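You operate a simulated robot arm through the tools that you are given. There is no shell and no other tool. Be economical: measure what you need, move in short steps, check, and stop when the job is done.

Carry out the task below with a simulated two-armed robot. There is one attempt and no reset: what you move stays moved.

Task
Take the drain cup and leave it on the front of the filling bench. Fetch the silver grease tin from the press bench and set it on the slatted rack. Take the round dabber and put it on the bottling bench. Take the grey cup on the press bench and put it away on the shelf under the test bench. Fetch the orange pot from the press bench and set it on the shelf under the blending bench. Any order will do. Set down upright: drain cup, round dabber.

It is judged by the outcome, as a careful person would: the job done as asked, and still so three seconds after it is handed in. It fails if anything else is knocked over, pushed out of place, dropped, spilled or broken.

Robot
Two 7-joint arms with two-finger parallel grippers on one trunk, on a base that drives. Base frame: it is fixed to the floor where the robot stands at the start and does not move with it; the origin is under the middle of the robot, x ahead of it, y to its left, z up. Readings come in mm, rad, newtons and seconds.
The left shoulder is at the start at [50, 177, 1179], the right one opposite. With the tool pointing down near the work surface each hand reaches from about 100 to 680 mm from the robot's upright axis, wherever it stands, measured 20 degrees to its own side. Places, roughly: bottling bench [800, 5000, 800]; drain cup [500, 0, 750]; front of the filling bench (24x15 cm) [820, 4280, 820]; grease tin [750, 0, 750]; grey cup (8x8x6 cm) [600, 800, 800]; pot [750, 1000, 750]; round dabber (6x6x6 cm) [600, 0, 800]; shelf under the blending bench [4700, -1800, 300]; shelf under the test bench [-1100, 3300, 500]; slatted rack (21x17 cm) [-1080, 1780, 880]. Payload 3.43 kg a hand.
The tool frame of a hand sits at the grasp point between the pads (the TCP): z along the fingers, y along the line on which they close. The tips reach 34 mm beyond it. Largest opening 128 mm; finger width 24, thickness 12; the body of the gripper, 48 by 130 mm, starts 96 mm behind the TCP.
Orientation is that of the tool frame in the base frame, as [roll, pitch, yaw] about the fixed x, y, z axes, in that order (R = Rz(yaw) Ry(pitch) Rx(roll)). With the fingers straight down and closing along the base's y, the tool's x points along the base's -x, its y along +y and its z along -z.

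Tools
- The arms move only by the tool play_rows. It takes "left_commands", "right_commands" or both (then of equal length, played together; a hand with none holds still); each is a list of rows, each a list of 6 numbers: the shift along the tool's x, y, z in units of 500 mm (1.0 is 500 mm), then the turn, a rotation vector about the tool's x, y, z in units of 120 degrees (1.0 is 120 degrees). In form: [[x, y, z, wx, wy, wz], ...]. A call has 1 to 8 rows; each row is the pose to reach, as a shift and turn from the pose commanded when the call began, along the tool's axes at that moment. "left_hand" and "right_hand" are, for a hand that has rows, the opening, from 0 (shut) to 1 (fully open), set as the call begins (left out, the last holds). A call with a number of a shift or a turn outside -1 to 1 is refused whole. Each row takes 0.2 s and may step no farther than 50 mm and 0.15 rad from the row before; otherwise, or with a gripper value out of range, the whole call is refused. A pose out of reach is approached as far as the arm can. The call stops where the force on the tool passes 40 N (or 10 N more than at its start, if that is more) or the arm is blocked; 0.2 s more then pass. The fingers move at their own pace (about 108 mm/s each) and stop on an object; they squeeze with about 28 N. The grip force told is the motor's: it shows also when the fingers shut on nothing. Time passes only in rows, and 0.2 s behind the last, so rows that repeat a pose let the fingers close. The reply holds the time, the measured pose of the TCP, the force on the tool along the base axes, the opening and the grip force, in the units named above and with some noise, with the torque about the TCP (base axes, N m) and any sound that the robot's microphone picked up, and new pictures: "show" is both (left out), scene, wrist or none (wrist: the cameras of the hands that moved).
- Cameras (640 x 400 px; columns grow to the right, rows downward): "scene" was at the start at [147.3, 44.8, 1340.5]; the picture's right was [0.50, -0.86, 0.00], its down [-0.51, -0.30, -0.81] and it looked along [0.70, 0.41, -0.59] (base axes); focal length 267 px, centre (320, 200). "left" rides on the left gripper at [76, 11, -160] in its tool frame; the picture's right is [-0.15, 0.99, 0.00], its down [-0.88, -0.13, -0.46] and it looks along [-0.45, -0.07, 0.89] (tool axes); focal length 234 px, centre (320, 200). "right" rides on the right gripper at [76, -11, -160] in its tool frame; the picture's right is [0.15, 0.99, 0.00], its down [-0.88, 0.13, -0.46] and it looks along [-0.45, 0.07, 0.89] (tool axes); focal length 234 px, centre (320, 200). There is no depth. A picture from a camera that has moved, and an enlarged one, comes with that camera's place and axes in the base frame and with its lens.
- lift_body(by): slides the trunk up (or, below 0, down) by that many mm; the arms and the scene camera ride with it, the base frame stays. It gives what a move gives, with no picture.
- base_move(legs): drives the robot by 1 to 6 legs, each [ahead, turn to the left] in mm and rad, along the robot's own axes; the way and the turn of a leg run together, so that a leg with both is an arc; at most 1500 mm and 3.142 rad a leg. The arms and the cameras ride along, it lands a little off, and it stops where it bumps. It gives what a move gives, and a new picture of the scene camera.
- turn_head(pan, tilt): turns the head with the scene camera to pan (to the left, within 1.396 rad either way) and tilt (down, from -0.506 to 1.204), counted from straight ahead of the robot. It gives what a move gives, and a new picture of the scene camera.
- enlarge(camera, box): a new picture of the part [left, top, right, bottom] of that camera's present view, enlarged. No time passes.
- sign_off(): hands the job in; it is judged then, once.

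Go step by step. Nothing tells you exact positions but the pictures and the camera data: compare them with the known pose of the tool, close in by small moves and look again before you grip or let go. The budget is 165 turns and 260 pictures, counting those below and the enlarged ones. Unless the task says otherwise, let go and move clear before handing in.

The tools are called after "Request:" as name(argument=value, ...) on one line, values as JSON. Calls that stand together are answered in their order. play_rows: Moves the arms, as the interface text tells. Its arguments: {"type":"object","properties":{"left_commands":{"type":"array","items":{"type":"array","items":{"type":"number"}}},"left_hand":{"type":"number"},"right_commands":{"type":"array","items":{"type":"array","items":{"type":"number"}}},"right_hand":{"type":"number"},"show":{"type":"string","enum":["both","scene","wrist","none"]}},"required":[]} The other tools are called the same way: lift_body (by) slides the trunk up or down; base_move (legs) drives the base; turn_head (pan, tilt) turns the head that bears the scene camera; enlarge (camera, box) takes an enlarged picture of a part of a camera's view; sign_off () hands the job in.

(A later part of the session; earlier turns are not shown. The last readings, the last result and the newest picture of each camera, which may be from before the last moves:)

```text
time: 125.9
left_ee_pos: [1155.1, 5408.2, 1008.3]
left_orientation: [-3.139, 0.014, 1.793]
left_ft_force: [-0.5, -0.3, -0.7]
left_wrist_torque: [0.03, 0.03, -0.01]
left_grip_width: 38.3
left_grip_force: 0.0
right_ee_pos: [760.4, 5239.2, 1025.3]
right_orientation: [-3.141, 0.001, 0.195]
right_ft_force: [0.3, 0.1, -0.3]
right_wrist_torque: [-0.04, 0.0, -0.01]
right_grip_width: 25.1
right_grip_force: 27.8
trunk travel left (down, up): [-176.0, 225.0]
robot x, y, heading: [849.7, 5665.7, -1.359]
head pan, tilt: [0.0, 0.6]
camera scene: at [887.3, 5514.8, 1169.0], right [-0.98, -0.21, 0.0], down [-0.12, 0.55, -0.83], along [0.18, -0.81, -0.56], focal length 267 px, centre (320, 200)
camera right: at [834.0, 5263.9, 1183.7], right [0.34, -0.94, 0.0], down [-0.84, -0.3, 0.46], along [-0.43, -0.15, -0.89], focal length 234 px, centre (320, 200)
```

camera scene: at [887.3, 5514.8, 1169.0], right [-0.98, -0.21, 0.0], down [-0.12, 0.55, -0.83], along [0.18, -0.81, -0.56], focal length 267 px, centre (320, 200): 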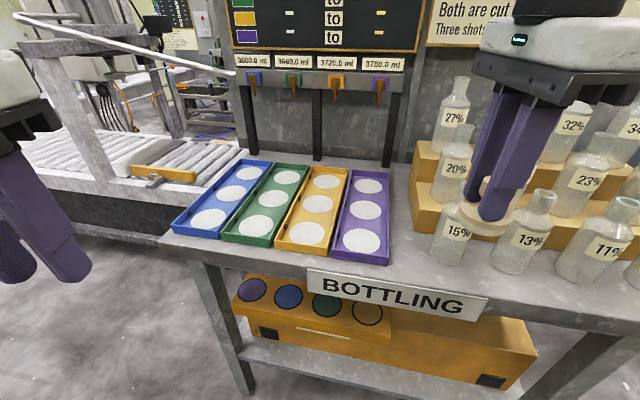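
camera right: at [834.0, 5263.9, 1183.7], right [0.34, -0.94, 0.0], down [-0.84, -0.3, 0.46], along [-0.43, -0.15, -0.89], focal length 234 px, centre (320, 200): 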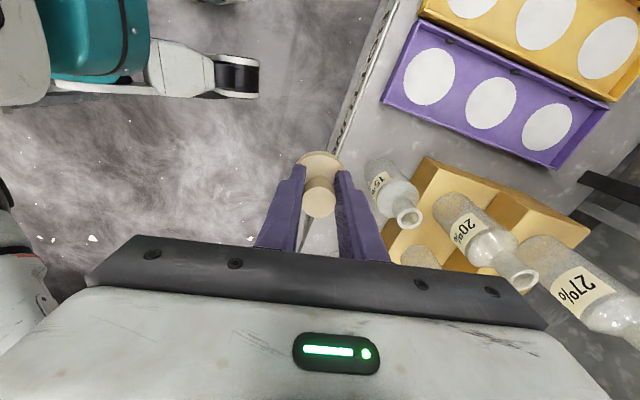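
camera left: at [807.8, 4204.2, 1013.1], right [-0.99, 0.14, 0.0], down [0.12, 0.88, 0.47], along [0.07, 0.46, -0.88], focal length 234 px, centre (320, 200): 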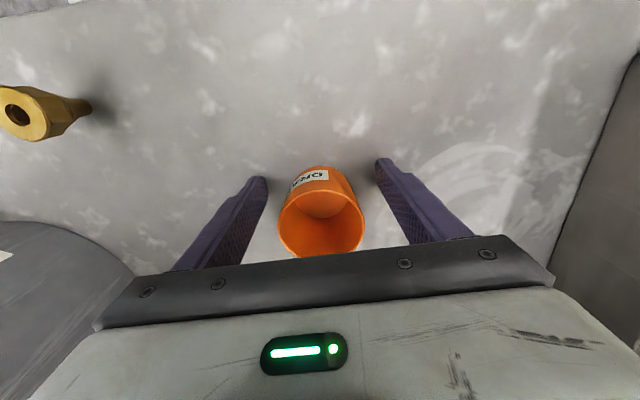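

The wrist view confirms: tray corner (837, 5167), bottle ≈(733, 5119), bench edge y 5201; so target (797, 5155). Moving there high, then part way down.

Request:
play_rows(right_commands=[[0.072, 0.014, 0, 0, 0, 0], [0.056, 0.1, 0, 0, 0, 0], [0.04, 0.177, 0, 0, 0, 0], [0.04, 0.177, 0.02, 0, 0, 0], [0.04, 0.177, 0.08, 0, 0, 0], [0.04, 0.177, 0.15, 0, 0, 0], [0.04, 0.177, 0.21, 0, 0, 0], [0.04, 0.177, 0.21, 0, 0, 0]])

Request:
enlarge(camera="scene", box=[340, 140, 500, 280])

```text
time: 127.7
left_ee_pos: [1156.2, 5408.2, 1008.4]
left_orientation: [-3.137, 0.014, 1.793]
left_ft_force: [-0.2, 0.0, -0.4]
left_wrist_torque: [0.01, 0.02, 0.01]
left_grip_width: 38.4
left_grip_force: 0.1
right_ee_pos: [798.0, 5155.2, 918.6]
right_orientation: [3.141, 0.0, 0.197]
right_ft_force: [-0.2, -0.3, -1.2]
right_wrist_torque: [-0.03, -0.01, 0.0]
right_grip_width: 24.6
right_grip_force: 28.2
trunk travel left (down, up): [-176.0, 225.0]
robot x, y, heading: [848.4, 5670.4, -1.357]
head pan, tilt: [0.0, 0.6]
camera scene: at [887.3, 5514.8, 1169.0], right [-0.98, -0.21, 0.0], down [-0.12, 0.55, -0.83], along [0.18, -0.81, -0.56], focal length 267 px, centre (320, 200)
camera right: at [870.5, 5181.3, 1078.4], right [0.34, -0.94, 0.0], down [-0.84, -0.3, 0.46], along [-0.43, -0.15, -0.89], focal length 234 px, centre (320, 200)
```

scene: 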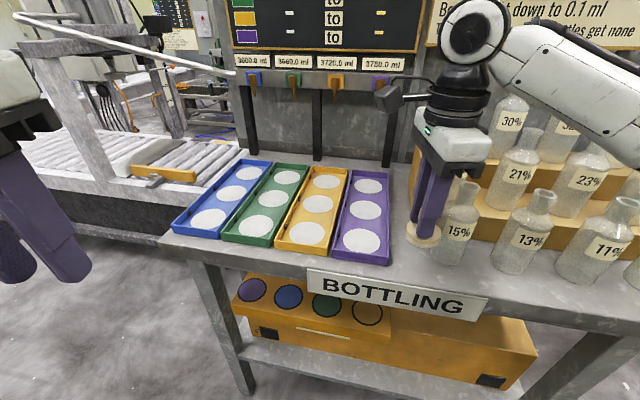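
right: 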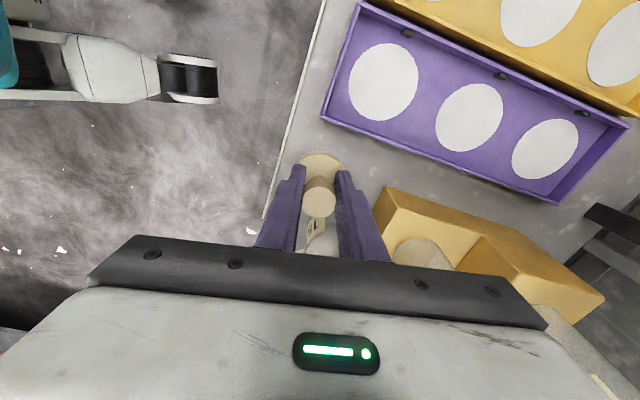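

```text
2.86 times, centred on (420, 210) of scene
camera zoom: at [887.3, 5514.8, 1169.0], right [-0.98, -0.21, 0.0], down [-0.12, 0.55, -0.83], along [0.18, -0.81, -0.56], focal length 764 px, centre (34, 171)
```

zoom: 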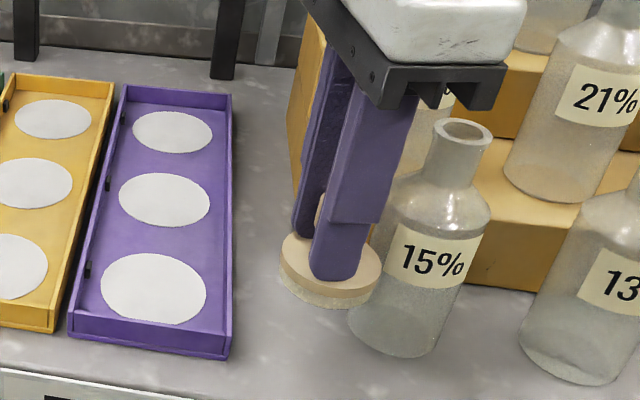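

Clearances to tray and bottle look right. Lowering slowly to contact.

Request:
play_rows(right_commands=[[0, 0, 0.04, 0, 0, 0], [0, 0, 0.08, 0, 0, 0], [0, 0, 0.09, 0, 0, 0], [0, 0, 0.098, 0, 0, 0], [0, 0, 0.104, 0, 0, 0], [0, 0, 0.11, 0, 0, 0], [0, 0, 0.114, 0, 0, 0]], show="none")

Request:
enlarge(camera="scene", box=[340, 140, 500, 280])

```text
time: 129.3
left_ee_pos: [1155.1, 5409.4, 1007.5]
left_orientation: [-3.138, 0.015, 1.792]
left_ft_force: [0.1, 0.4, 0.7]
left_wrist_torque: [0.01, -0.01, 0.03]
left_grip_width: 38.4
left_grip_force: 0.0
right_ee_pos: [797.9, 5156.7, 861.7]
right_orientation: [-3.141, -0.001, 0.198]
right_ft_force: [0.8, 0.5, -1.3]
right_wrist_torque: [-0.01, -0.02, -0.01]
right_grip_width: 24.9
right_grip_force: 27.7
trunk travel left (down, up): [-176.0, 225.0]
robot x, y, heading: [853.3, 5669.2, -1.355]
head pan, tilt: [0.0, 0.6]
```

```text
2.86 times, centred on (420, 210) of scene
camera zoom: at [887.3, 5514.8, 1169.0], right [-0.98, -0.21, 0.0], down [-0.12, 0.55, -0.82], along [0.18, -0.81, -0.57], focal length 764 px, centre (34, 171)
```

zoom: 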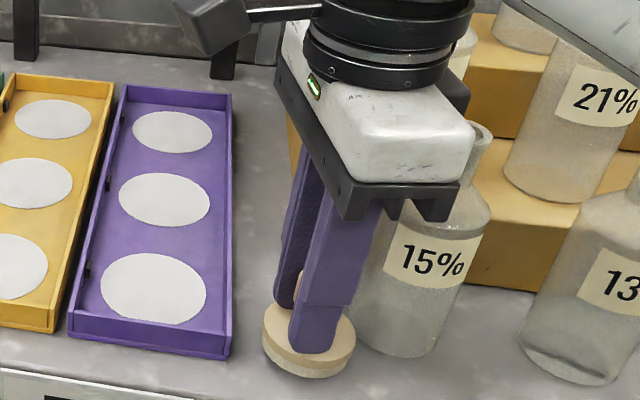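

Not yet touching; a few more millimetres.

Request:
play_rows(right_commands=[[0, 0, 0.004, 0, 0, 0], [0, 0, 0.008, 0, 0, 0], [0, 0, 0.012, 0, 0, 0], [0, 0, 0.016, 0, 0, 0], [0, 0, 0.02, 0, 0, 0]], show="none")

Request:
enlarge(camera="scene", box=[370, 180, 470, 280])

```text
time: 130.5
left_ee_pos: [1153.5, 5410.0, 1008.2]
left_orientation: [-3.137, 0.016, 1.792]
left_ft_force: [0.0, -0.7, 0.4]
left_wrist_torque: [-0.02, -0.01, 0.0]
left_grip_width: 38.4
left_grip_force: 0.0
right_ee_pos: [798.8, 5155.6, 854.5]
right_orientation: [3.136, -0.001, 0.196]
right_ft_force: [-2.6, -0.8, 14.3]
right_wrist_torque: [0.01, 0.2, 0.0]
right_grip_width: 25.0
right_grip_force: 28.0
trunk travel left (down, up): [-176.0, 225.0]
robot x, y, heading: [851.9, 5672.2, -1.353]
head pan, tilt: [0.0, 0.6]
```

```text
4.00 times, centred on (420, 230) of scene
camera zoom: at [887.2, 5515.7, 1169.5], right [-0.98, -0.21, 0.0], down [-0.12, 0.55, -0.83], along [0.17, -0.81, -0.56], focal length 1069 px, centre (-80, 80)
```

zoom: 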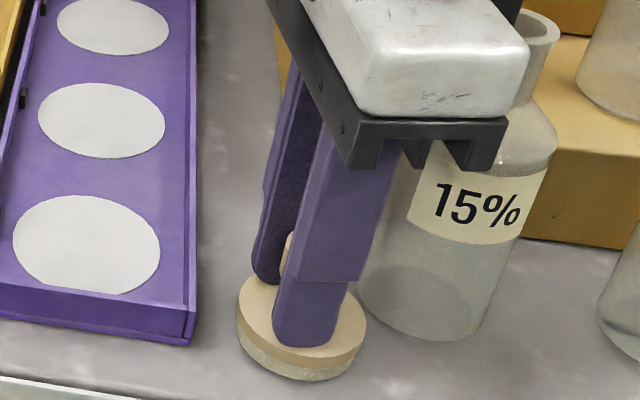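

It stands on the bench between tray and bottle. Easing up a hair, opening, then rising.

Request:
play_rows(right_commands=[[0, 0, -0.004, 0, 0, 0], [0, 0, -0.004, 0, 0, 0], [0, 0, -0.004, 0, 0, 0]], right_hand=0.42, show="none")

Request:
play_rows(right_commands=[[0, 0, -0.03, 0, 0, 0], [0, 0, -0.08, 0, 0, 0], [0, 0, -0.16, 0, 0, 0], [0, 0, -0.25, 0, 0, 0], [0, 0, -0.34, 0, 0, 0]], show="both")

```text
time: 131.3
left_ee_pos: [1154.4, 5410.2, 1008.5]
left_orientation: [-3.137, 0.017, 1.792]
left_ft_force: [-0.9, -0.9, -0.2]
left_wrist_torque: [0.0, -0.02, -0.01]
left_grip_width: 38.5
left_grip_force: 0.1
right_ee_pos: [799.4, 5155.4, 853.5]
right_orientation: [-3.141, 0.001, 0.198]
right_ft_force: [2.0, -1.5, 6.4]
right_wrist_torque: [0.08, -0.03, -0.02]
right_grip_width: 52.4
right_grip_force: 0.0
trunk travel left (down, up): [-176.0, 225.0]
robot x, y, heading: [850.0, 5669.7, -1.355]
head pan, tilt: [0.0, 0.6]
```

```text
time: 132.5
left_ee_pos: [1155.5, 5410.1, 1008.3]
left_orientation: [-3.137, 0.017, 1.793]
left_ft_force: [-0.4, -0.5, -0.4]
left_wrist_torque: [0.0, 0.01, 0.0]
left_grip_width: 38.6
left_grip_force: 0.0
right_ee_pos: [798.7, 5156.9, 1024.2]
right_orientation: [-3.14, 0.0, 0.197]
right_ft_force: [0.0, 0.5, -0.5]
right_wrist_torque: [-0.02, 0.0, -0.01]
right_grip_width: 54.1
right_grip_force: 0.1
trunk travel left (down, up): [-176.0, 225.0]
robot x, y, heading: [851.2, 5666.0, -1.349]
head pan, tilt: [0.0, 0.6]
camera scene: at [887.4, 5515.2, 1169.0], right [-0.98, -0.21, 0.0], down [-0.12, 0.55, -0.83], along [0.18, -0.81, -0.56], focal length 267 px, centre (320, 200)
camera right: at [870.5, 5182.1, 1184.3], right [0.34, -0.94, 0.0], down [-0.84, -0.3, 0.46], along [-0.43, -0.15, -0.89], focal length 234 px, centre (320, 200)
```

scene: 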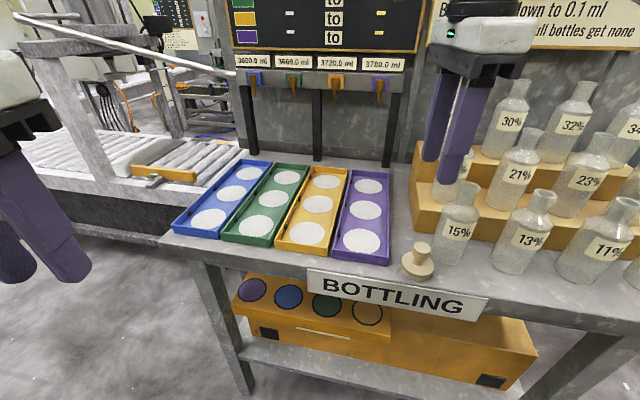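
right: 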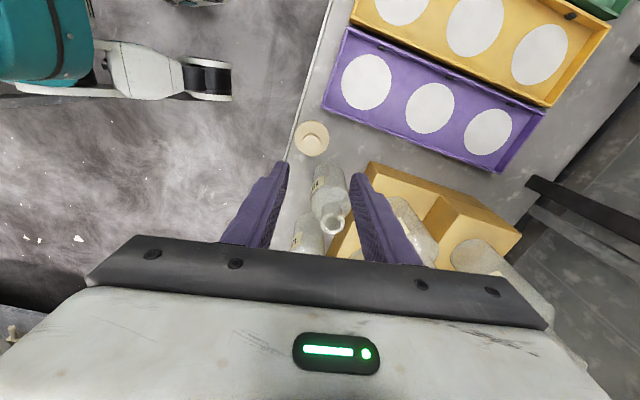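

Dabber stands upright, bottles untouched. Retracting and turning the gripper back.

Request:
play_rows(right_commands=[[0, -0.08, 0, 0, 0, 0], [0, -0.16, 0, 0, 0, 0], [0, -0.24, 0, 0, 0, 0], [0, -0.32, 0, 0, 0, -0.07], [0, -0.38, 0, 0, 0, -0.14], [0, -0.4, 0, 0, 0, -0.21], [0, -0.4, 0, 0, 0, -0.28], [0, -0.4, 0, 0, 0, -0.35]], show="none")

Request:
play_rows(right_commands=[[0, 0, 0, 0, 0, -0.07], [0, 0, 0, 0, 0, -0.14], [0, 0, 0, 0, 0, -0.21], [0, 0, 0, 0, 0, -0.28], [0, 0, 0, 0, 0, -0.35], [0, 0, 0, 0, 0, -0.41]], show="none")

```text
time: 134.3
left_ee_pos: [1154.6, 5409.5, 1008.3]
left_orientation: [-3.136, 0.015, 1.792]
left_ft_force: [-0.8, 1.3, -0.4]
left_wrist_torque: [0.0, -0.01, 0.02]
left_grip_width: 38.4
left_grip_force: 0.2
right_ee_pos: [759.2, 5352.4, 1024.3]
right_orientation: [3.141, 0.002, 0.933]
right_ft_force: [-0.2, -0.1, -0.5]
right_wrist_torque: [-0.01, 0.0, -0.01]
right_grip_width: 53.8
right_grip_force: 0.0
trunk travel left (down, up): [-176.0, 225.0]
robot x, y, heading: [850.3, 5670.2, -1.361]
head pan, tilt: [0.0, 0.6]
```

```text
time: 135.7
left_ee_pos: [1154.8, 5409.5, 1008.3]
left_orientation: [-3.137, 0.013, 1.793]
left_ft_force: [0.3, -1.0, -0.6]
left_wrist_torque: [0.04, 0.02, -0.04]
left_grip_width: 38.2
left_grip_force: 0.1
right_ee_pos: [758.0, 5351.6, 1024.8]
right_orientation: [-3.141, 0.001, 1.791]
right_ft_force: [-0.8, 0.1, -0.2]
right_wrist_torque: [0.01, 0.01, 0.03]
right_grip_width: 53.9
right_grip_force: 0.0
trunk travel left (down, up): [-176.0, 225.0]
robot x, y, heading: [850.5, 5667.1, -1.36]
head pan, tilt: [0.0, 0.6]
```

Now back to the press bench. I drive out of the aisle and down the corridor.

Request:
base_move(legs=[[0, -1.78], [1010, 0], [0, 1.571], [900, 0]])

```text
time: 152.7
left_ee_pos: [57.2, 4541.0, 1019.3]
left_orientation: [3.135, 0.053, 1.552]
left_ft_force: [-0.6, 0.0, -1.0]
left_wrist_torque: [0.02, -0.03, 0.01]
left_grip_width: 38.6
left_grip_force: 0.1
right_ee_pos: [-339.5, 4573.9, 1027.0]
right_orientation: [3.136, 0.013, 1.559]
right_ft_force: [-0.4, 0.6, -0.3]
right_wrist_torque: [-0.01, -0.02, 0.02]
right_grip_width: 53.8
right_grip_force: 0.2
trunk travel left (down, up): [-176.0, 225.0]
robot x, y, heading: [-175.4, 4854.8, -1.581]
head pan, tilt: [0.0, 0.6]
stopped in leg 4: the robot was blocked; the commanded pose is now the measured one
camera scene: at [-179.6, 4705.4, 1170.8], right [-1.0, 0.01, -0.01], down [0.01, 0.56, -0.83], along [0.0, -0.83, -0.56], focal length 267 px, centre (320, 200)
```

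scene: 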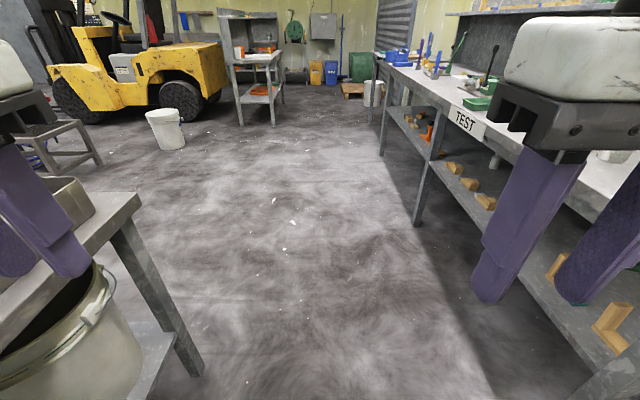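

Something blocked me, probably an arm's elbow near the bench panel. I look left and right.

Request:
turn_head(pan=1.3, tilt=0.4)

Request:
turn_head(pan=-1.3, tilt=0.4)

```text
time: 154.2
left_ee_pos: [57.7, 4541.3, 1020.0]
left_orientation: [3.136, 0.053, 1.555]
left_ft_force: [0.3, -0.5, -0.6]
left_wrist_torque: [0.01, 0.04, -0.01]
left_grip_width: 38.4
left_grip_force: 0.1
right_ee_pos: [-340.2, 4574.6, 1027.7]
right_orientation: [3.135, 0.014, 1.559]
right_ft_force: [-0.1, 0.2, -0.5]
right_wrist_torque: [-0.02, 0.0, 0.0]
right_grip_width: 53.5
right_grip_force: 0.1
trunk travel left (down, up): [-176.0, 225.0]
robot x, y, heading: [-169.5, 4849.9, -1.576]
head pan, tilt: [1.3, 0.4]
camera scene: at [-90.5, 4769.2, 1189.0], right [-0.28, -0.96, 0.01], down [-0.37, 0.1, -0.93], along [0.89, -0.26, -0.38], focal length 267 px, centre (320, 200)
```

scene: 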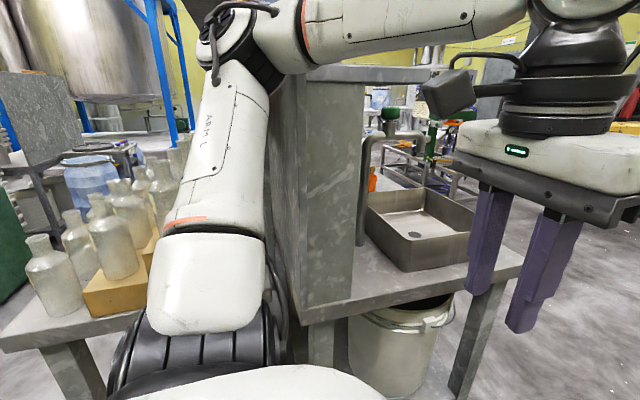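

```text
time: 156.5
left_ee_pos: [56.0, 4541.1, 1020.2]
left_orientation: [3.137, 0.053, 1.554]
left_ft_force: [0.4, -0.8, 0.9]
left_wrist_torque: [-0.04, 0.0, 0.01]
left_grip_width: 38.4
left_grip_force: 0.1
right_ee_pos: [-340.8, 4574.4, 1027.5]
right_orientation: [3.134, 0.012, 1.559]
right_ft_force: [-0.1, -0.2, 0.1]
right_wrist_torque: [0.01, 0.02, 0.02]
right_grip_width: 53.5
right_grip_force: 0.0
trunk travel left (down, up): [-176.0, 225.0]
robot x, y, heading: [-175.9, 4848.9, -1.579]
head pan, tilt: [-1.3, 0.4]
camera scene: at [-269.2, 4770.6, 1187.9], right [-0.26, 0.97, -0.01], down [0.38, 0.09, -0.92], along [-0.89, -0.24, -0.39], focal length 267 px, centre (320, 200)
```

scene: 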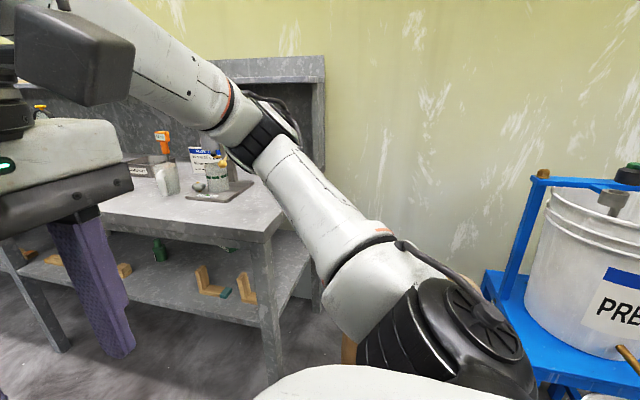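

The left elbow touched the end of the back panel. I back off, extend the left arm forward to tuck the elbow (and level the hand), then pass further west.

Request:
base_move(legs=[[-200, 0]])

Request:
play_rows(left_commands=[[-0.08, -0.03, 0, 0, 0.012, 0], [-0.16, -0.06, 0, 0, 0.0253, 0], [-0.24, -0.09, 0, 0, 0.0253, 0], [-0.32, -0.12, 0, 0, 0.0253, 0], [-0.4, -0.15, 0, 0, 0.0253, 0]], show="none")

Request:
turn_head(pan=1.0, tilt=0.4)

```text
time: 158.1
left_ee_pos: [64.5, 4730.2, 1014.4]
left_orientation: [-3.14, 0.037, 1.557]
left_ft_force: [0.1, -0.1, 0.8]
left_wrist_torque: [-0.04, 0.03, -0.03]
left_grip_width: 38.6
left_grip_force: 0.0
right_ee_pos: [-333.1, 4762.5, 1024.7]
right_orientation: [3.141, 0.001, 1.56]
right_ft_force: [0.6, -0.6, 0.0]
right_wrist_torque: [-0.01, 0.01, -0.01]
right_grip_width: 53.8
right_grip_force: 0.0
trunk travel left (down, up): [-176.0, 225.0]
robot x, y, heading: [-175.1, 5047.5, -1.582]
head pan, tilt: [-1.3, 0.4]
camera scene: at [-261.0, 4957.6, 1187.3], right [-0.26, 0.97, 0.0], down [0.38, 0.1, -0.92], along [-0.89, -0.24, -0.39], focal length 267 px, centre (320, 200)
```

scene: 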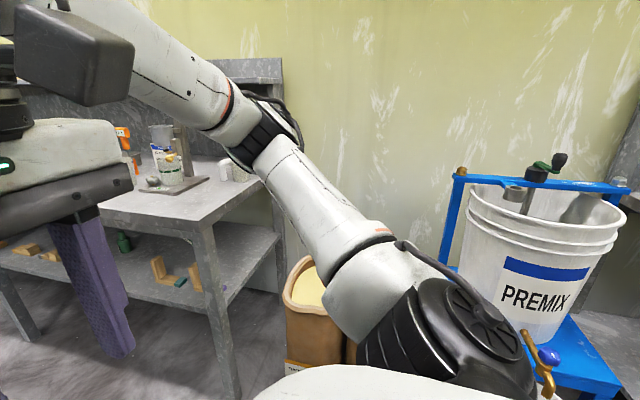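

```text
time: 159.3
left_ee_pos: [14.3, 4579.2, 1016.2]
left_orientation: [3.141, -0.018, 1.558]
left_ft_force: [0.9, 0.5, -0.5]
left_wrist_torque: [-0.01, 0.0, 0.02]
left_grip_width: 38.3
left_grip_force: 0.0
left hand out of reach, approached as far as the arm can: row 4, 5
right_ee_pos: [-333.7, 4762.9, 1022.4]
right_orientation: [3.14, -0.001, 1.559]
right_ft_force: [-0.7, 0.4, -0.6]
right_wrist_torque: [0.01, 0.0, 0.02]
right_grip_width: 53.8
right_grip_force: 0.0
trunk travel left (down, up): [-176.0, 225.0]
robot x, y, heading: [-169.1, 5053.8, -1.579]
head pan, tilt: [-1.3, 0.4]
```

```text
time: 161.4
left_ee_pos: [14.1, 4578.8, 1015.1]
left_orientation: [-3.139, -0.022, 1.556]
left_ft_force: [0.6, 0.0, 0.2]
left_wrist_torque: [-0.04, -0.03, 0.01]
left_grip_width: 38.1
left_grip_force: 0.0
right_ee_pos: [-334.1, 4763.8, 1023.7]
right_orientation: [-3.141, 0.001, 1.561]
right_ft_force: [0.8, 0.2, 0.1]
right_wrist_torque: [-0.04, 0.0, 0.01]
right_grip_width: 53.8
right_grip_force: 0.1
trunk travel left (down, up): [-176.0, 225.0]
robot x, y, heading: [-173.2, 5048.2, -1.581]
head pan, tilt: [1.0, 0.4]
camera scene: at [-94.1, 4930.4, 1187.3], right [-0.55, -0.84, 0.0], down [-0.33, 0.21, -0.92], along [0.77, -0.51, -0.39], focal length 267 px, centre (320, 200)
```

scene: 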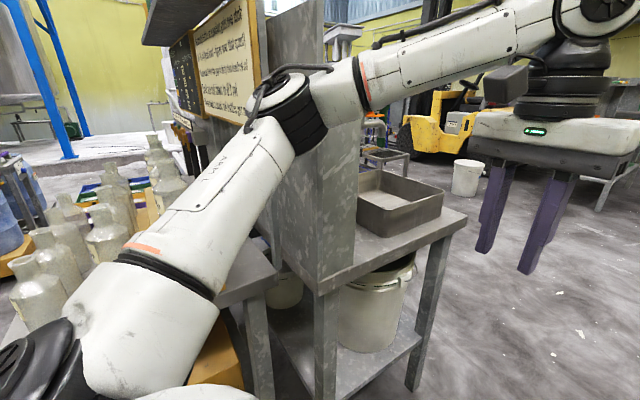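

I shift about 140 mm west before passing the panel.

Request:
base_move(legs=[[0, -0.8], [190, 0], [0, 0.8]])

Request:
turn_head(pan=1.1, tilt=0.3)

```text
time: 167.2
left_ee_pos: [-128.4, 4448.2, 1015.4]
left_orientation: [-3.14, -0.014, 1.546]
left_ft_force: [0.2, -0.8, -0.6]
left_wrist_torque: [0.02, -0.01, 0.0]
left_grip_width: 38.1
left_grip_force: 0.1
right_ee_pos: [-473.9, 4633.3, 1026.4]
right_orientation: [3.141, -0.001, 1.549]
right_ft_force: [0.4, 0.3, 0.0]
right_wrist_torque: [-0.01, 0.01, -0.01]
right_grip_width: 53.4
right_grip_force: 0.1
trunk travel left (down, up): [-176.0, 225.0]
robot x, y, heading: [-309.7, 4919.1, -1.59]
head pan, tilt: [1.0, 0.4]
camera scene: at [-232.9, 4799.3, 1187.4], right [-0.56, -0.83, 0.0], down [-0.32, 0.22, -0.92], along [0.77, -0.51, -0.39], focal length 267 px, centre (320, 200)
```

scene: 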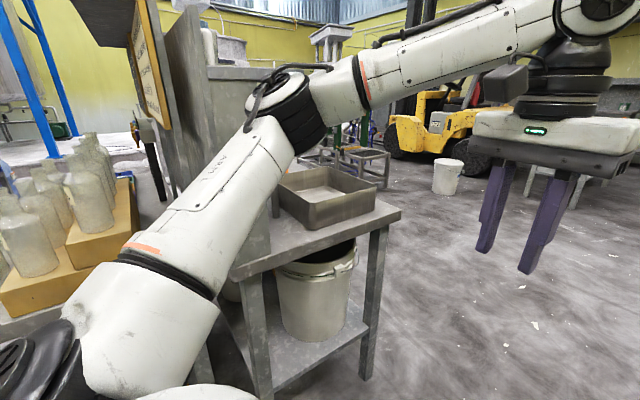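

```text
time: 167.8
left_ee_pos: [-127.6, 4447.6, 1016.1]
left_orientation: [-3.139, -0.017, 1.545]
left_ft_force: [0.5, 0.5, -0.2]
left_wrist_torque: [0.03, 0.0, 0.0]
left_grip_width: 38.6
left_grip_force: 0.0
right_ee_pos: [-474.3, 4634.0, 1024.3]
right_orientation: [3.141, 0.0, 1.551]
right_ft_force: [-1.3, 0.3, 0.0]
right_wrist_torque: [-0.04, 0.02, -0.01]
right_grip_width: 53.8
right_grip_force: 0.1
trunk travel left (down, up): [-176.0, 225.0]
robot x, y, heading: [-311.7, 4919.2, -1.588]
head pan, tilt: [1.1, 0.3]
camera scene: at [-227.5, 4806.4, 1196.5], right [-0.47, -0.88, 0.0], down [-0.26, 0.14, -0.96], along [0.84, -0.45, -0.3], focal length 267 px, centre (320, 200)
```

scene: 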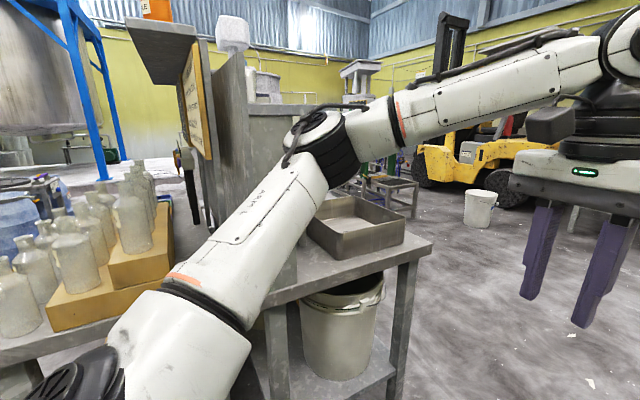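

Enough clearance now (test bench front is near x −850). Driving south to the press bench, in two checks.

Request:
base_move(legs=[[0, 0.02], [1500, 0], [1500, 0]])

Request:
turn_head(pan=0.3, tilt=0.6)

```text
time: 182.6
left_ee_pos: [-130.4, 1459.5, 1017.0]
left_orientation: [-3.141, -0.018, 1.561]
left_ft_force: [0.2, -0.2, 0.6]
left_wrist_torque: [0.02, 0.02, 0.03]
left_grip_width: 38.4
left_grip_force: 0.1
right_ee_pos: [-480.2, 1641.3, 1024.1]
right_orientation: [3.14, 0.0, 1.565]
right_ft_force: [0.3, 0.0, 0.5]
right_wrist_torque: [0.02, -0.02, 0.01]
right_grip_width: 54.0
right_grip_force: 0.1
trunk travel left (down, up): [-176.0, 225.0]
robot x, y, heading: [-320.6, 1928.9, -1.568]
head pan, tilt: [1.1, 0.3]
camera scene: at [-236.7, 1817.1, 1196.5], right [-0.46, -0.89, 0.0], down [-0.26, 0.14, -0.96], along [0.85, -0.44, -0.3], focal length 267 px, centre (320, 200)
```

scene: 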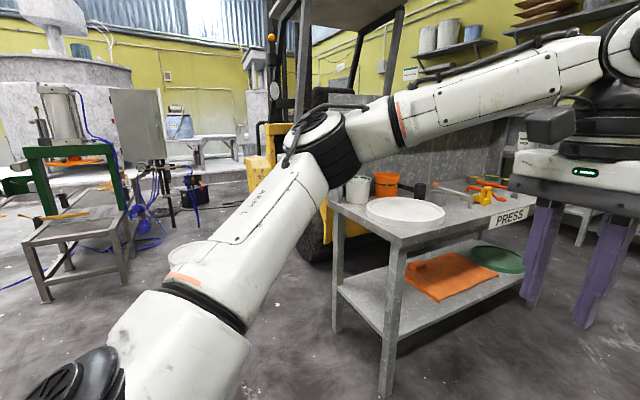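

```text
time: 183.7
left_ee_pos: [-133.0, 1460.2, 1016.1]
left_orientation: [-3.14, -0.017, 1.562]
left_ft_force: [0.6, -0.4, -0.7]
left_wrist_torque: [-0.01, 0.01, -0.01]
left_grip_width: 38.3
left_grip_force: 0.1
right_ee_pos: [-480.6, 1641.9, 1025.6]
right_orientation: [-3.141, 0.001, 1.567]
right_ft_force: [-0.1, -1.1, 0.9]
right_wrist_torque: [-0.03, 0.01, -0.03]
right_grip_width: 53.7
right_grip_force: 0.0
trunk travel left (down, up): [-176.0, 225.0]
robot x, y, heading: [-322.5, 1929.9, -1.572]
head pan, tilt: [0.3, 0.6]
camera scene: at [-293.8, 1775.3, 1169.1], right [-0.96, -0.29, 0.0], down [-0.17, 0.54, -0.83], along [0.24, -0.79, -0.56], focal length 267 px, centre (320, 200)
```

scene: 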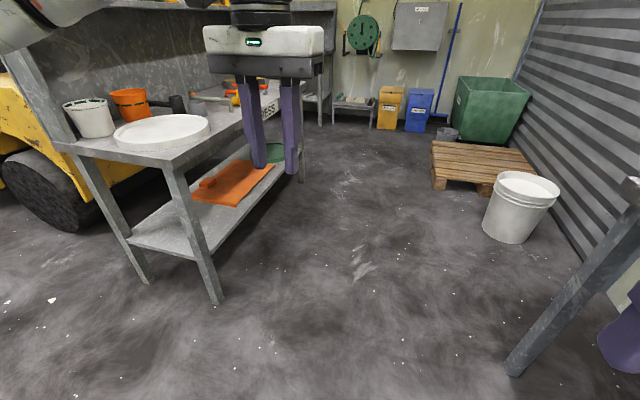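

Continuing to the tin/grey cup stand.

Request:
base_move(legs=[[1480, 0], [0, 1.572], [300, 0]])

Request:
turn_head(pan=0.1, tilt=0.75)

```text
time: 196.6
left_ee_pos: [431.0, 628.7, 1017.3]
left_orientation: [-3.138, -0.017, 3.132]
left_ft_force: [0.0, -0.2, 0.6]
left_wrist_torque: [0.04, 0.04, -0.03]
left_grip_width: 38.4
left_grip_force: 0.1
right_ee_pos: [248.9, 281.3, 1023.7]
right_orientation: [-3.141, 0.0, 3.138]
right_ft_force: [0.2, -0.4, 0.2]
right_wrist_torque: [-0.02, 0.0, 0.0]
right_grip_width: 53.6
right_grip_force: 0.0
trunk travel left (down, up): [-176.0, 225.0]
robot x, y, heading: [-38.3, 441.7, -0.006]
head pan, tilt: [0.3, 0.6]
camera scene: at [118.2, 466.0, 1169.0], right [0.29, -0.96, 0.0], down [-0.54, -0.17, -0.82], along [0.79, 0.24, -0.57], focal length 267 px, centre (320, 200)
```

scene: 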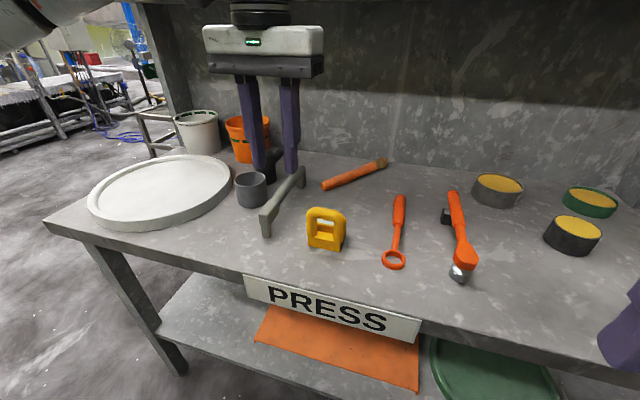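

```text
time: 197.3
left_ee_pos: [430.8, 628.4, 1016.7]
left_orientation: [-3.138, -0.017, 3.132]
left_ft_force: [-0.3, 0.0, -0.5]
left_wrist_torque: [0.02, -0.01, -0.01]
left_grip_width: 38.5
left_grip_force: 0.1
right_ee_pos: [249.9, 280.0, 1024.6]
right_orientation: [3.141, 0.0, 3.136]
right_ft_force: [0.3, 0.3, -0.4]
right_wrist_torque: [0.02, -0.01, 0.0]
right_grip_width: 53.7
right_grip_force: 0.0
trunk travel left (down, up): [-176.0, 225.0]
robot x, y, heading: [-40.3, 437.8, 0.0]
head pan, tilt: [0.099, 0.75]
camera scene: at [115.9, 448.2, 1156.2], right [0.1, -1.0, 0.0], down [-0.68, -0.07, -0.73], along [0.73, 0.07, -0.68], focal length 267 px, centre (320, 200)
```

scene: 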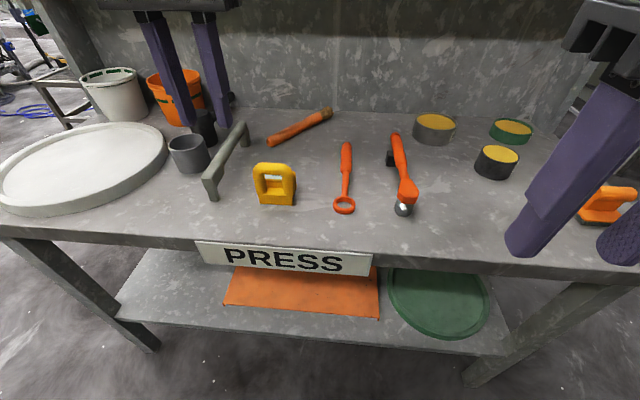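

Tin at ≈ (763, 222), grey cup at ≈ (590, 780). I edge forward 140 mm and move each hand over its item.

Request:
base_move(legs=[[140, 0]])

```text
time: 198.7
left_ee_pos: [571.1, 627.8, 1015.8]
left_orientation: [-3.14, -0.017, 3.133]
left_ft_force: [0.1, 0.8, -0.3]
left_wrist_torque: [-0.01, 0.03, 0.0]
left_grip_width: 38.2
left_grip_force: 0.1
right_ee_pos: [390.4, 280.7, 1023.4]
right_orientation: [-3.141, 0.0, 3.136]
right_ft_force: [0.3, 0.1, 0.9]
right_wrist_torque: [-0.03, 0.0, 0.02]
right_grip_width: 53.7
right_grip_force: 0.0
trunk travel left (down, up): [-176.0, 225.0]
robot x, y, heading: [104.7, 438.3, -0.005]
head pan, tilt: [0.099, 0.75]
camera scene: at [256.5, 447.6, 1156.1], right [0.1, -1.0, 0.0], down [-0.68, -0.07, -0.73], along [0.73, 0.07, -0.68], focal length 267 px, centre (320, 200)
```

scene: 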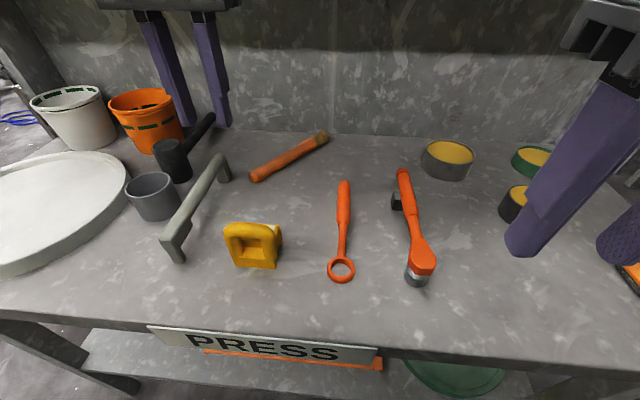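

Triangulated: tin (773, 219, top 838), grey cup (577, 769, top 866). Moving both hands above them.

Request:
play_rows(right_commands=[[-0.088, -0.015, 0, 0, 0, 0], [-0.176, -0.03, 0, 0, 0, 0], [-0.264, -0.045, 0, 0, 0, 0], [-0.352, -0.06, 0, 0, 0, 0], [-0.44, -0.075, 0, 0, 0, 0], [-0.528, -0.09, 0.03, 0, 0, 0], [-0.616, -0.105, 0.06, 0, 0, 0], [-0.7, -0.12, 0.1, 0, 0, 0]], left_commands=[[-0.001, 0.035, 0, 0, -0.004, 0], [-0.003, 0.07, 0, 0, -0.008, 0], [-0.006, 0.105, 0, 0, -0.008, 0], [-0.009, 0.14, 0, 0, -0.008, 0], [-0.012, 0.175, 0, 0, -0.008, 0], [-0.012, 0.21, 0.03, 0, -0.008, 0], [-0.012, 0.246, 0.06, 0, -0.008, 0], [-0.012, 0.282, 0.1, 0, -0.008, 0]], right_hand=1, left_hand=0.8)

```text
time: 200.7
left_ee_pos: [556.9, 770.2, 974.1]
left_orientation: [-3.139, 0.021, 3.132]
left_ft_force: [-0.6, 0.2, 0.1]
left_wrist_torque: [-0.06, -0.02, -0.02]
left_grip_width: 102.3
left_grip_force: 0.1
right_ee_pos: [700.9, 231.8, 995.3]
right_orientation: [-3.132, 0.023, -3.097]
right_ft_force: [0.6, 0.8, -1.1]
right_wrist_torque: [-0.01, 0.01, 0.0]
right_grip_width: 127.7
right_grip_force: 0.1
right hand out of reach, approached as far as the arm can: row 8
trunk travel left (down, up): [-176.0, 225.0]
robot x, y, heading: [98.1, 443.0, -0.01]
head pan, tilt: [0.099, 0.75]
stopped in row 8 (right hand): the arm was blocked; the commanded pose is now the measured one
camera scene: at [231.7, 447.8, 1159.1], right [0.09, -1.0, 0.0], down [-0.66, -0.06, -0.75], along [0.74, 0.07, -0.67], focal length 267 px, centre (320, 200)
camera right: at [621.8, 217.7, 1152.5], right [-0.19, 0.98, -0.01], down [0.86, 0.17, 0.47], along [0.47, 0.08, -0.88], focal length 234 px, centre (320, 200)
camera left: at [478.2, 782.1, 1132.7], right [0.16, 0.99, 0.0], down [0.87, -0.14, 0.47], along [0.47, -0.07, -0.88], focal length 234 px, centre (320, 200)
```

scene: 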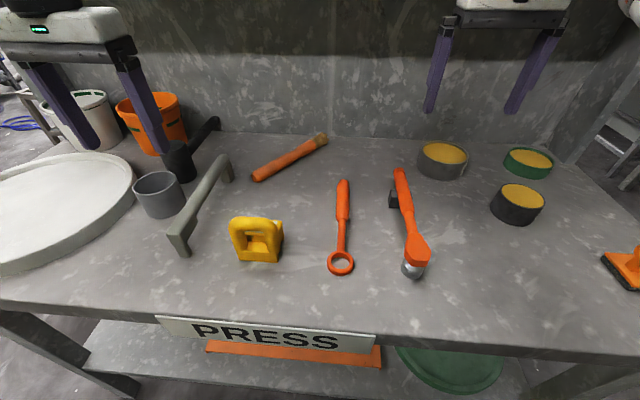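
right: 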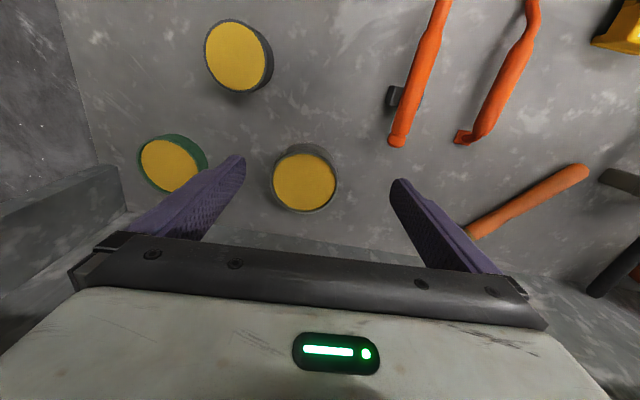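
left: 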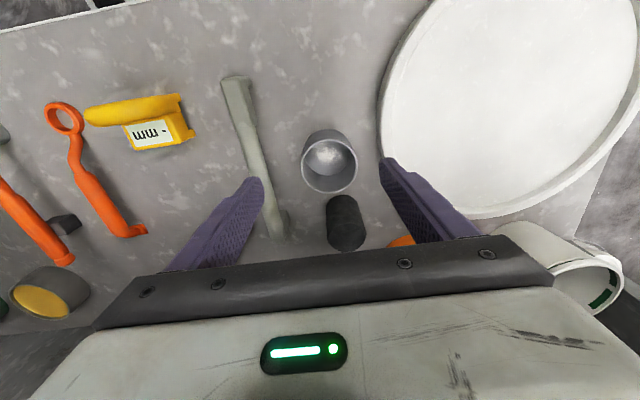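

The right arm met the shelf above, so I back it off and level it, and look at the shelf height.

Request:
play_rows(right_commands=[[0.06, 0, 0, 0, 0, 0], [0.12, 0, 0, 0, 0.006, 0.012], [0.18, 0, 0, 0, 0.011, 0.024], [0.2, 0, 0, 0, 0.011, 0.024]], left_commands=[[0, 0, 0, 0, 0, 0], [0, 0, 0, 0, 0, 0], [0, 0, 0, 0, 0.005, 0], [0, 0, 0, 0, 0.01, 0]], show="none")

Request:
turn_head(pan=-0.3, tilt=0.2)

```text
time: 201.7
left_ee_pos: [574.5, 770.3, 966.9]
left_orientation: [-3.14, -0.021, 3.133]
left_ft_force: [0.3, -0.3, 0.3]
left_wrist_torque: [-0.03, 0.0, 0.03]
left_grip_width: 102.5
left_grip_force: 0.1
right_ee_pos: [618.9, 223.9, 976.4]
right_orientation: [-3.133, -0.023, 3.12]
right_ft_force: [-0.6, 0.0, -0.2]
right_wrist_torque: [0.02, -0.01, -0.01]
right_grip_width: 128.1
right_grip_force: 0.1
trunk travel left (down, up): [-176.0, 225.0]
robot x, y, heading: [99.0, 439.1, -0.004]
head pan, tilt: [0.099, 0.75]
```

```text
time: 202.6
left_ee_pos: [574.3, 769.4, 966.3]
left_orientation: [-3.141, -0.02, 3.133]
left_ft_force: [-0.1, -0.3, 0.0]
left_wrist_torque: [0.01, -0.02, -0.01]
left_grip_width: 102.2
left_grip_force: 0.1
right_ee_pos: [619.4, 223.2, 977.2]
right_orientation: [-3.134, -0.022, 3.123]
right_ft_force: [-0.2, 0.6, 0.5]
right_wrist_torque: [0.03, 0.0, 0.03]
right_grip_width: 128.2
right_grip_force: 0.0
trunk travel left (down, up): [-176.0, 225.0]
robot x, y, heading: [96.7, 441.4, -0.008]
head pan, tilt: [-0.3, 0.201]
camera scene: at [259.0, 412.5, 1205.7], right [-0.3, -0.95, 0.0], down [-0.19, 0.06, -0.98], along [0.93, -0.29, -0.2], focal length 267 px, centre (320, 200)
```

scene: 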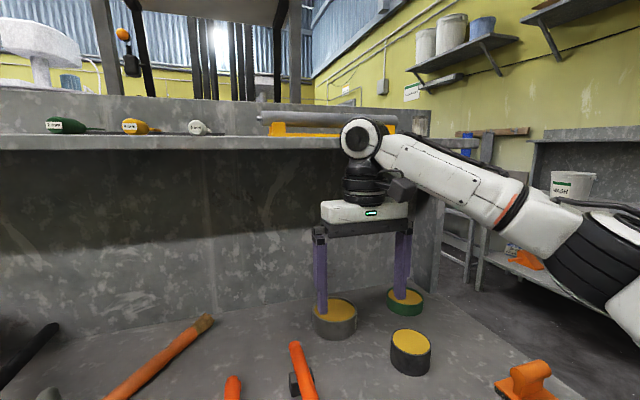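

The shelf underside is at ≈1199 mm and the wrist rises above it. I tilt the right gripper 25° (fingers leaning forward) so the wrist stays in front of the shelf, and approach.

Request:
play_rows(right_commands=[[0, 0, 0, 0, -0.055, 0.005], [0, 0, 0, 0, -0.11, 0.01], [0, 0, 0, 0, -0.165, 0.01], [0, 0, 0, 0, -0.2187, 0.01], [-0.08, -0.003, 0.03, 0, -0.2187, 0.01], [-0.16, -0.006, 0.06, 0, -0.2187, 0.01], [-0.22, -0.008, 0.094, 0, -0.2187, 0.01], [-0.22, -0.008, 0.094, 0, -0.2187, 0.01]])

```text
time: 204.4
left_ee_pos: [574.6, 770.6, 964.9]
left_orientation: [-3.139, -0.02, 3.133]
left_ft_force: [0.5, 0.2, 0.0]
left_wrist_torque: [0.0, 0.0, -0.02]
left_grip_width: 102.2
left_grip_force: 0.1
right_ee_pos: [728.8, 216.9, 927.9]
right_orientation: [-3.137, 0.436, 3.105]
right_ft_force: [-0.6, 0.5, 0.2]
right_wrist_torque: [0.02, 0.0, 0.01]
right_grip_width: 127.9
right_grip_force: 0.0
trunk travel left (down, up): [-176.0, 225.0]
robot x, y, heading: [101.2, 440.6, -0.008]
head pan, tilt: [-0.3, 0.201]
camera scene: at [259.0, 412.4, 1205.8], right [-0.3, -0.95, 0.0], down [-0.19, 0.06, -0.98], along [0.93, -0.29, -0.2], focal length 267 px, centre (320, 200)
camera right: at [593.3, 211.9, 1039.3], right [-0.09, 0.99, -0.07], down [0.61, 0.11, 0.78], along [0.79, 0.03, -0.62], focal length 234 px, centre (320, 200)
```

scene: 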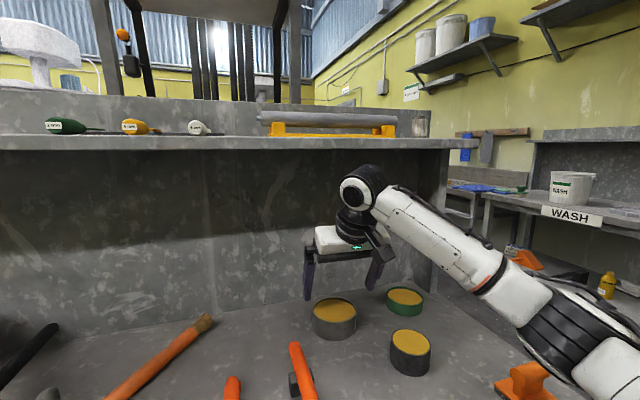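
right: 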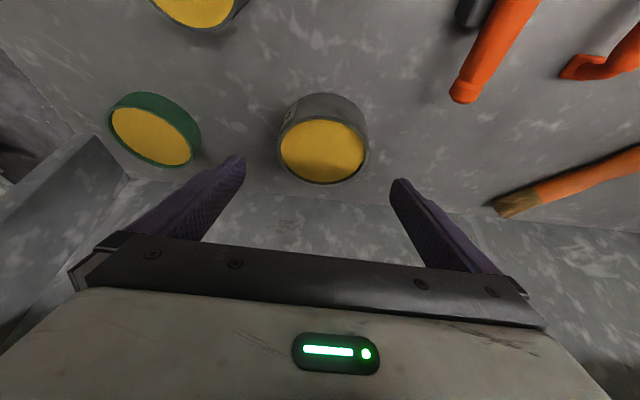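

The tin lies straight along the tool axis. Advancing ~90 mm along it.

Request:
play_rows(right_commands=[[0.002, 0.001, 0.06, 0, 0, 0], [0.004, 0.001, 0.12, 0, 0, 0], [0.006, 0.002, 0.176, 0, 0, 0], [0.006, 0.002, 0.176, 0, 0, 0]])

```text
time: 205.4
left_ee_pos: [573.5, 770.1, 966.8]
left_orientation: [-3.142, -0.02, 3.132]
left_ft_force: [0.4, 1.0, -0.1]
left_wrist_torque: [-0.01, 0.01, 0.03]
left_grip_width: 102.5
left_grip_force: 0.1
right_ee_pos: [763.8, 215.6, 845.3]
right_orientation: [-3.136, 0.436, 3.106]
right_ft_force: [0.0, 0.0, 0.7]
right_wrist_torque: [-0.01, 0.01, 0.01]
right_grip_width: 128.0
right_grip_force: 0.0
trunk travel left (down, up): [-176.0, 225.0]
robot x, y, heading: [96.6, 442.4, -0.007]
head pan, tilt: [-0.3, 0.201]
camera scene: at [259.0, 412.4, 1205.8], right [-0.3, -0.95, 0.0], down [-0.19, 0.06, -0.98], along [0.93, -0.29, -0.2], focal length 267 px, centre (320, 200)
camera right: at [627.6, 211.1, 958.3], right [-0.09, 0.99, -0.07], down [0.61, 0.11, 0.78], along [0.79, 0.03, -0.62], focal length 234 px, centre (320, 200)
```

scene: 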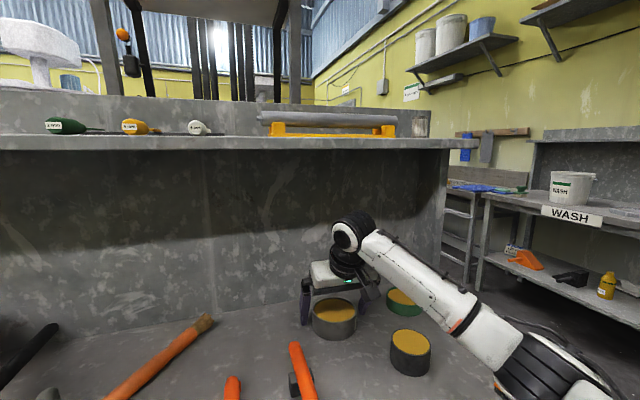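
right: 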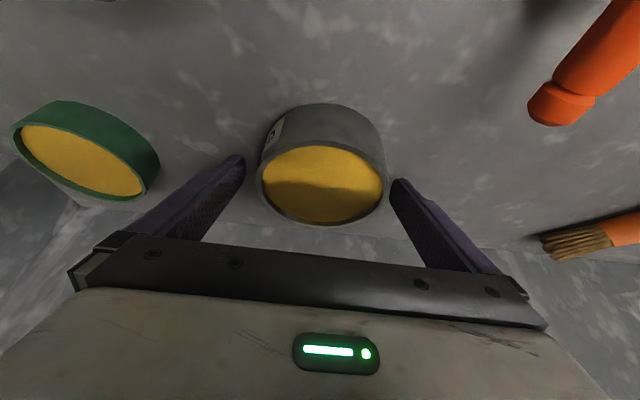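

The tin is between the fingers. Closing.

Request:
play_rows(right_commands=[[0, 0, 0.004, 0, 0, 0], [0, 0, 0.004, 0, 0, 0], [0, 0, 0.004, 0, 0, 0]], right_hand=0, show="wrist")

```text
time: 206.2
left_ee_pos: [572.1, 770.2, 965.9]
left_orientation: [-3.139, -0.021, 3.133]
left_ft_force: [0.0, -0.4, -0.4]
left_wrist_torque: [-0.01, 0.01, -0.01]
left_grip_width: 102.4
left_grip_force: 0.2
right_ee_pos: [764.1, 216.3, 845.1]
right_orientation: [-3.138, 0.439, 3.103]
right_ft_force: [-0.8, 2.1, 3.5]
right_wrist_torque: [-0.07, 0.13, -0.08]
right_grip_width: 95.6
right_grip_force: 27.7
trunk travel left (down, up): [-176.0, 225.0]
robot x, y, heading: [100.8, 441.0, -0.005]
head pan, tilt: [-0.3, 0.201]
camera right: at [627.9, 211.2, 957.8], right [-0.09, 0.99, -0.07], down [0.61, 0.11, 0.79], along [0.79, 0.03, -0.62], focal length 234 px, centre (320, 200)
```

right: 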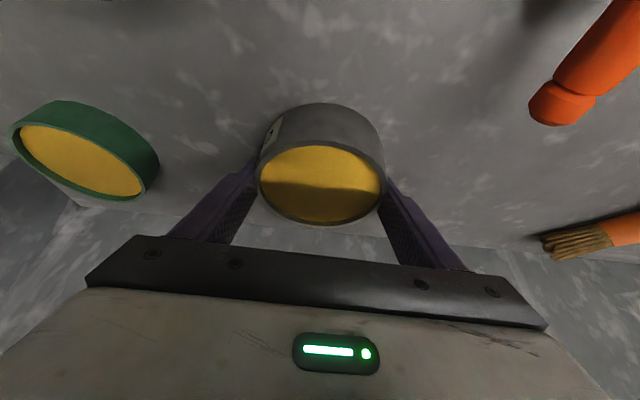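

Gripped at 95.6 mm. Lifting and drawing back.

Request:
play_rows(right_commands=[[-0.013, 0, -0.027, 0, 0, 0], [-0.038, 0, -0.082, 0, 0, 0], [-0.068, 0, -0.145, 0, 0, 0], [0.013, 0, -0.183, 0, 0, 0], [0.094, 0, -0.221, 0, 0, 0], [0.175, 0, -0.259, 0, 0, 0], [0.258, 0, -0.297, 0, 0, 0], [0.258, 0, -0.297, 0, 0, 0]])

```text
time: 208.0
left_ee_pos: [574.2, 769.1, 965.7]
left_orientation: [-3.14, -0.022, 3.133]
left_ft_force: [0.3, -0.4, 0.6]
left_wrist_torque: [-0.04, -0.03, -0.02]
left_grip_width: 102.2
left_grip_force: 0.0
right_ee_pos: [583.6, 224.0, 923.9]
right_orientation: [-3.136, 0.435, 3.103]
right_ft_force: [0.0, 0.2, -3.7]
right_wrist_torque: [-0.01, -0.02, 0.02]
right_grip_width: 94.9
right_grip_force: 28.3
trunk travel left (down, up): [-176.0, 225.0]
robot x, y, heading: [98.5, 439.1, -0.01]
head pan, tilt: [-0.3, 0.201]
camera scene: at [259.2, 412.3, 1205.7], right [-0.3, -0.95, 0.0], down [-0.19, 0.06, -0.98], along [0.93, -0.29, -0.2], focal length 267 px, centre (320, 200)
camera right: at [446.9, 218.3, 1036.4], right [-0.09, 0.99, -0.07], down [0.61, 0.11, 0.78], along [0.79, 0.03, -0.62], focal length 234 px, centre (320, 200)
```

scene: 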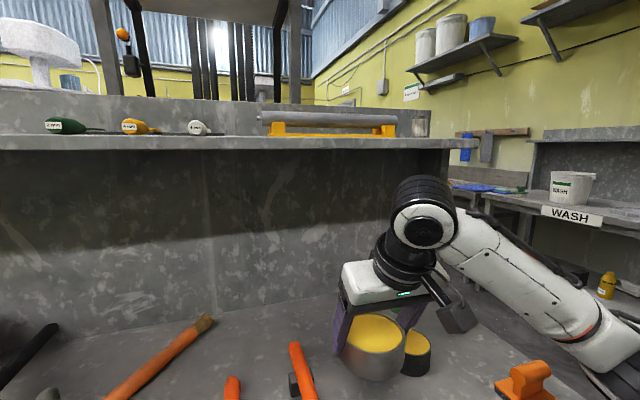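
right: 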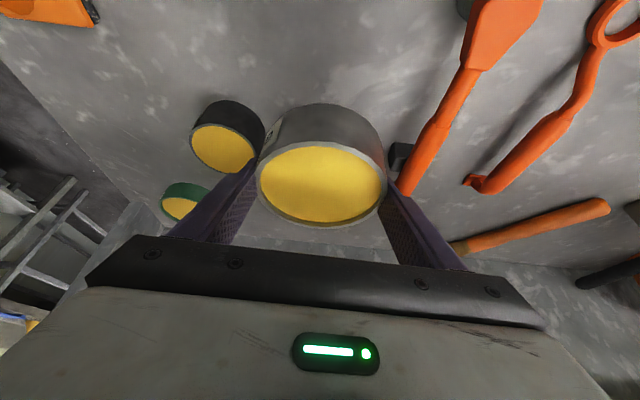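

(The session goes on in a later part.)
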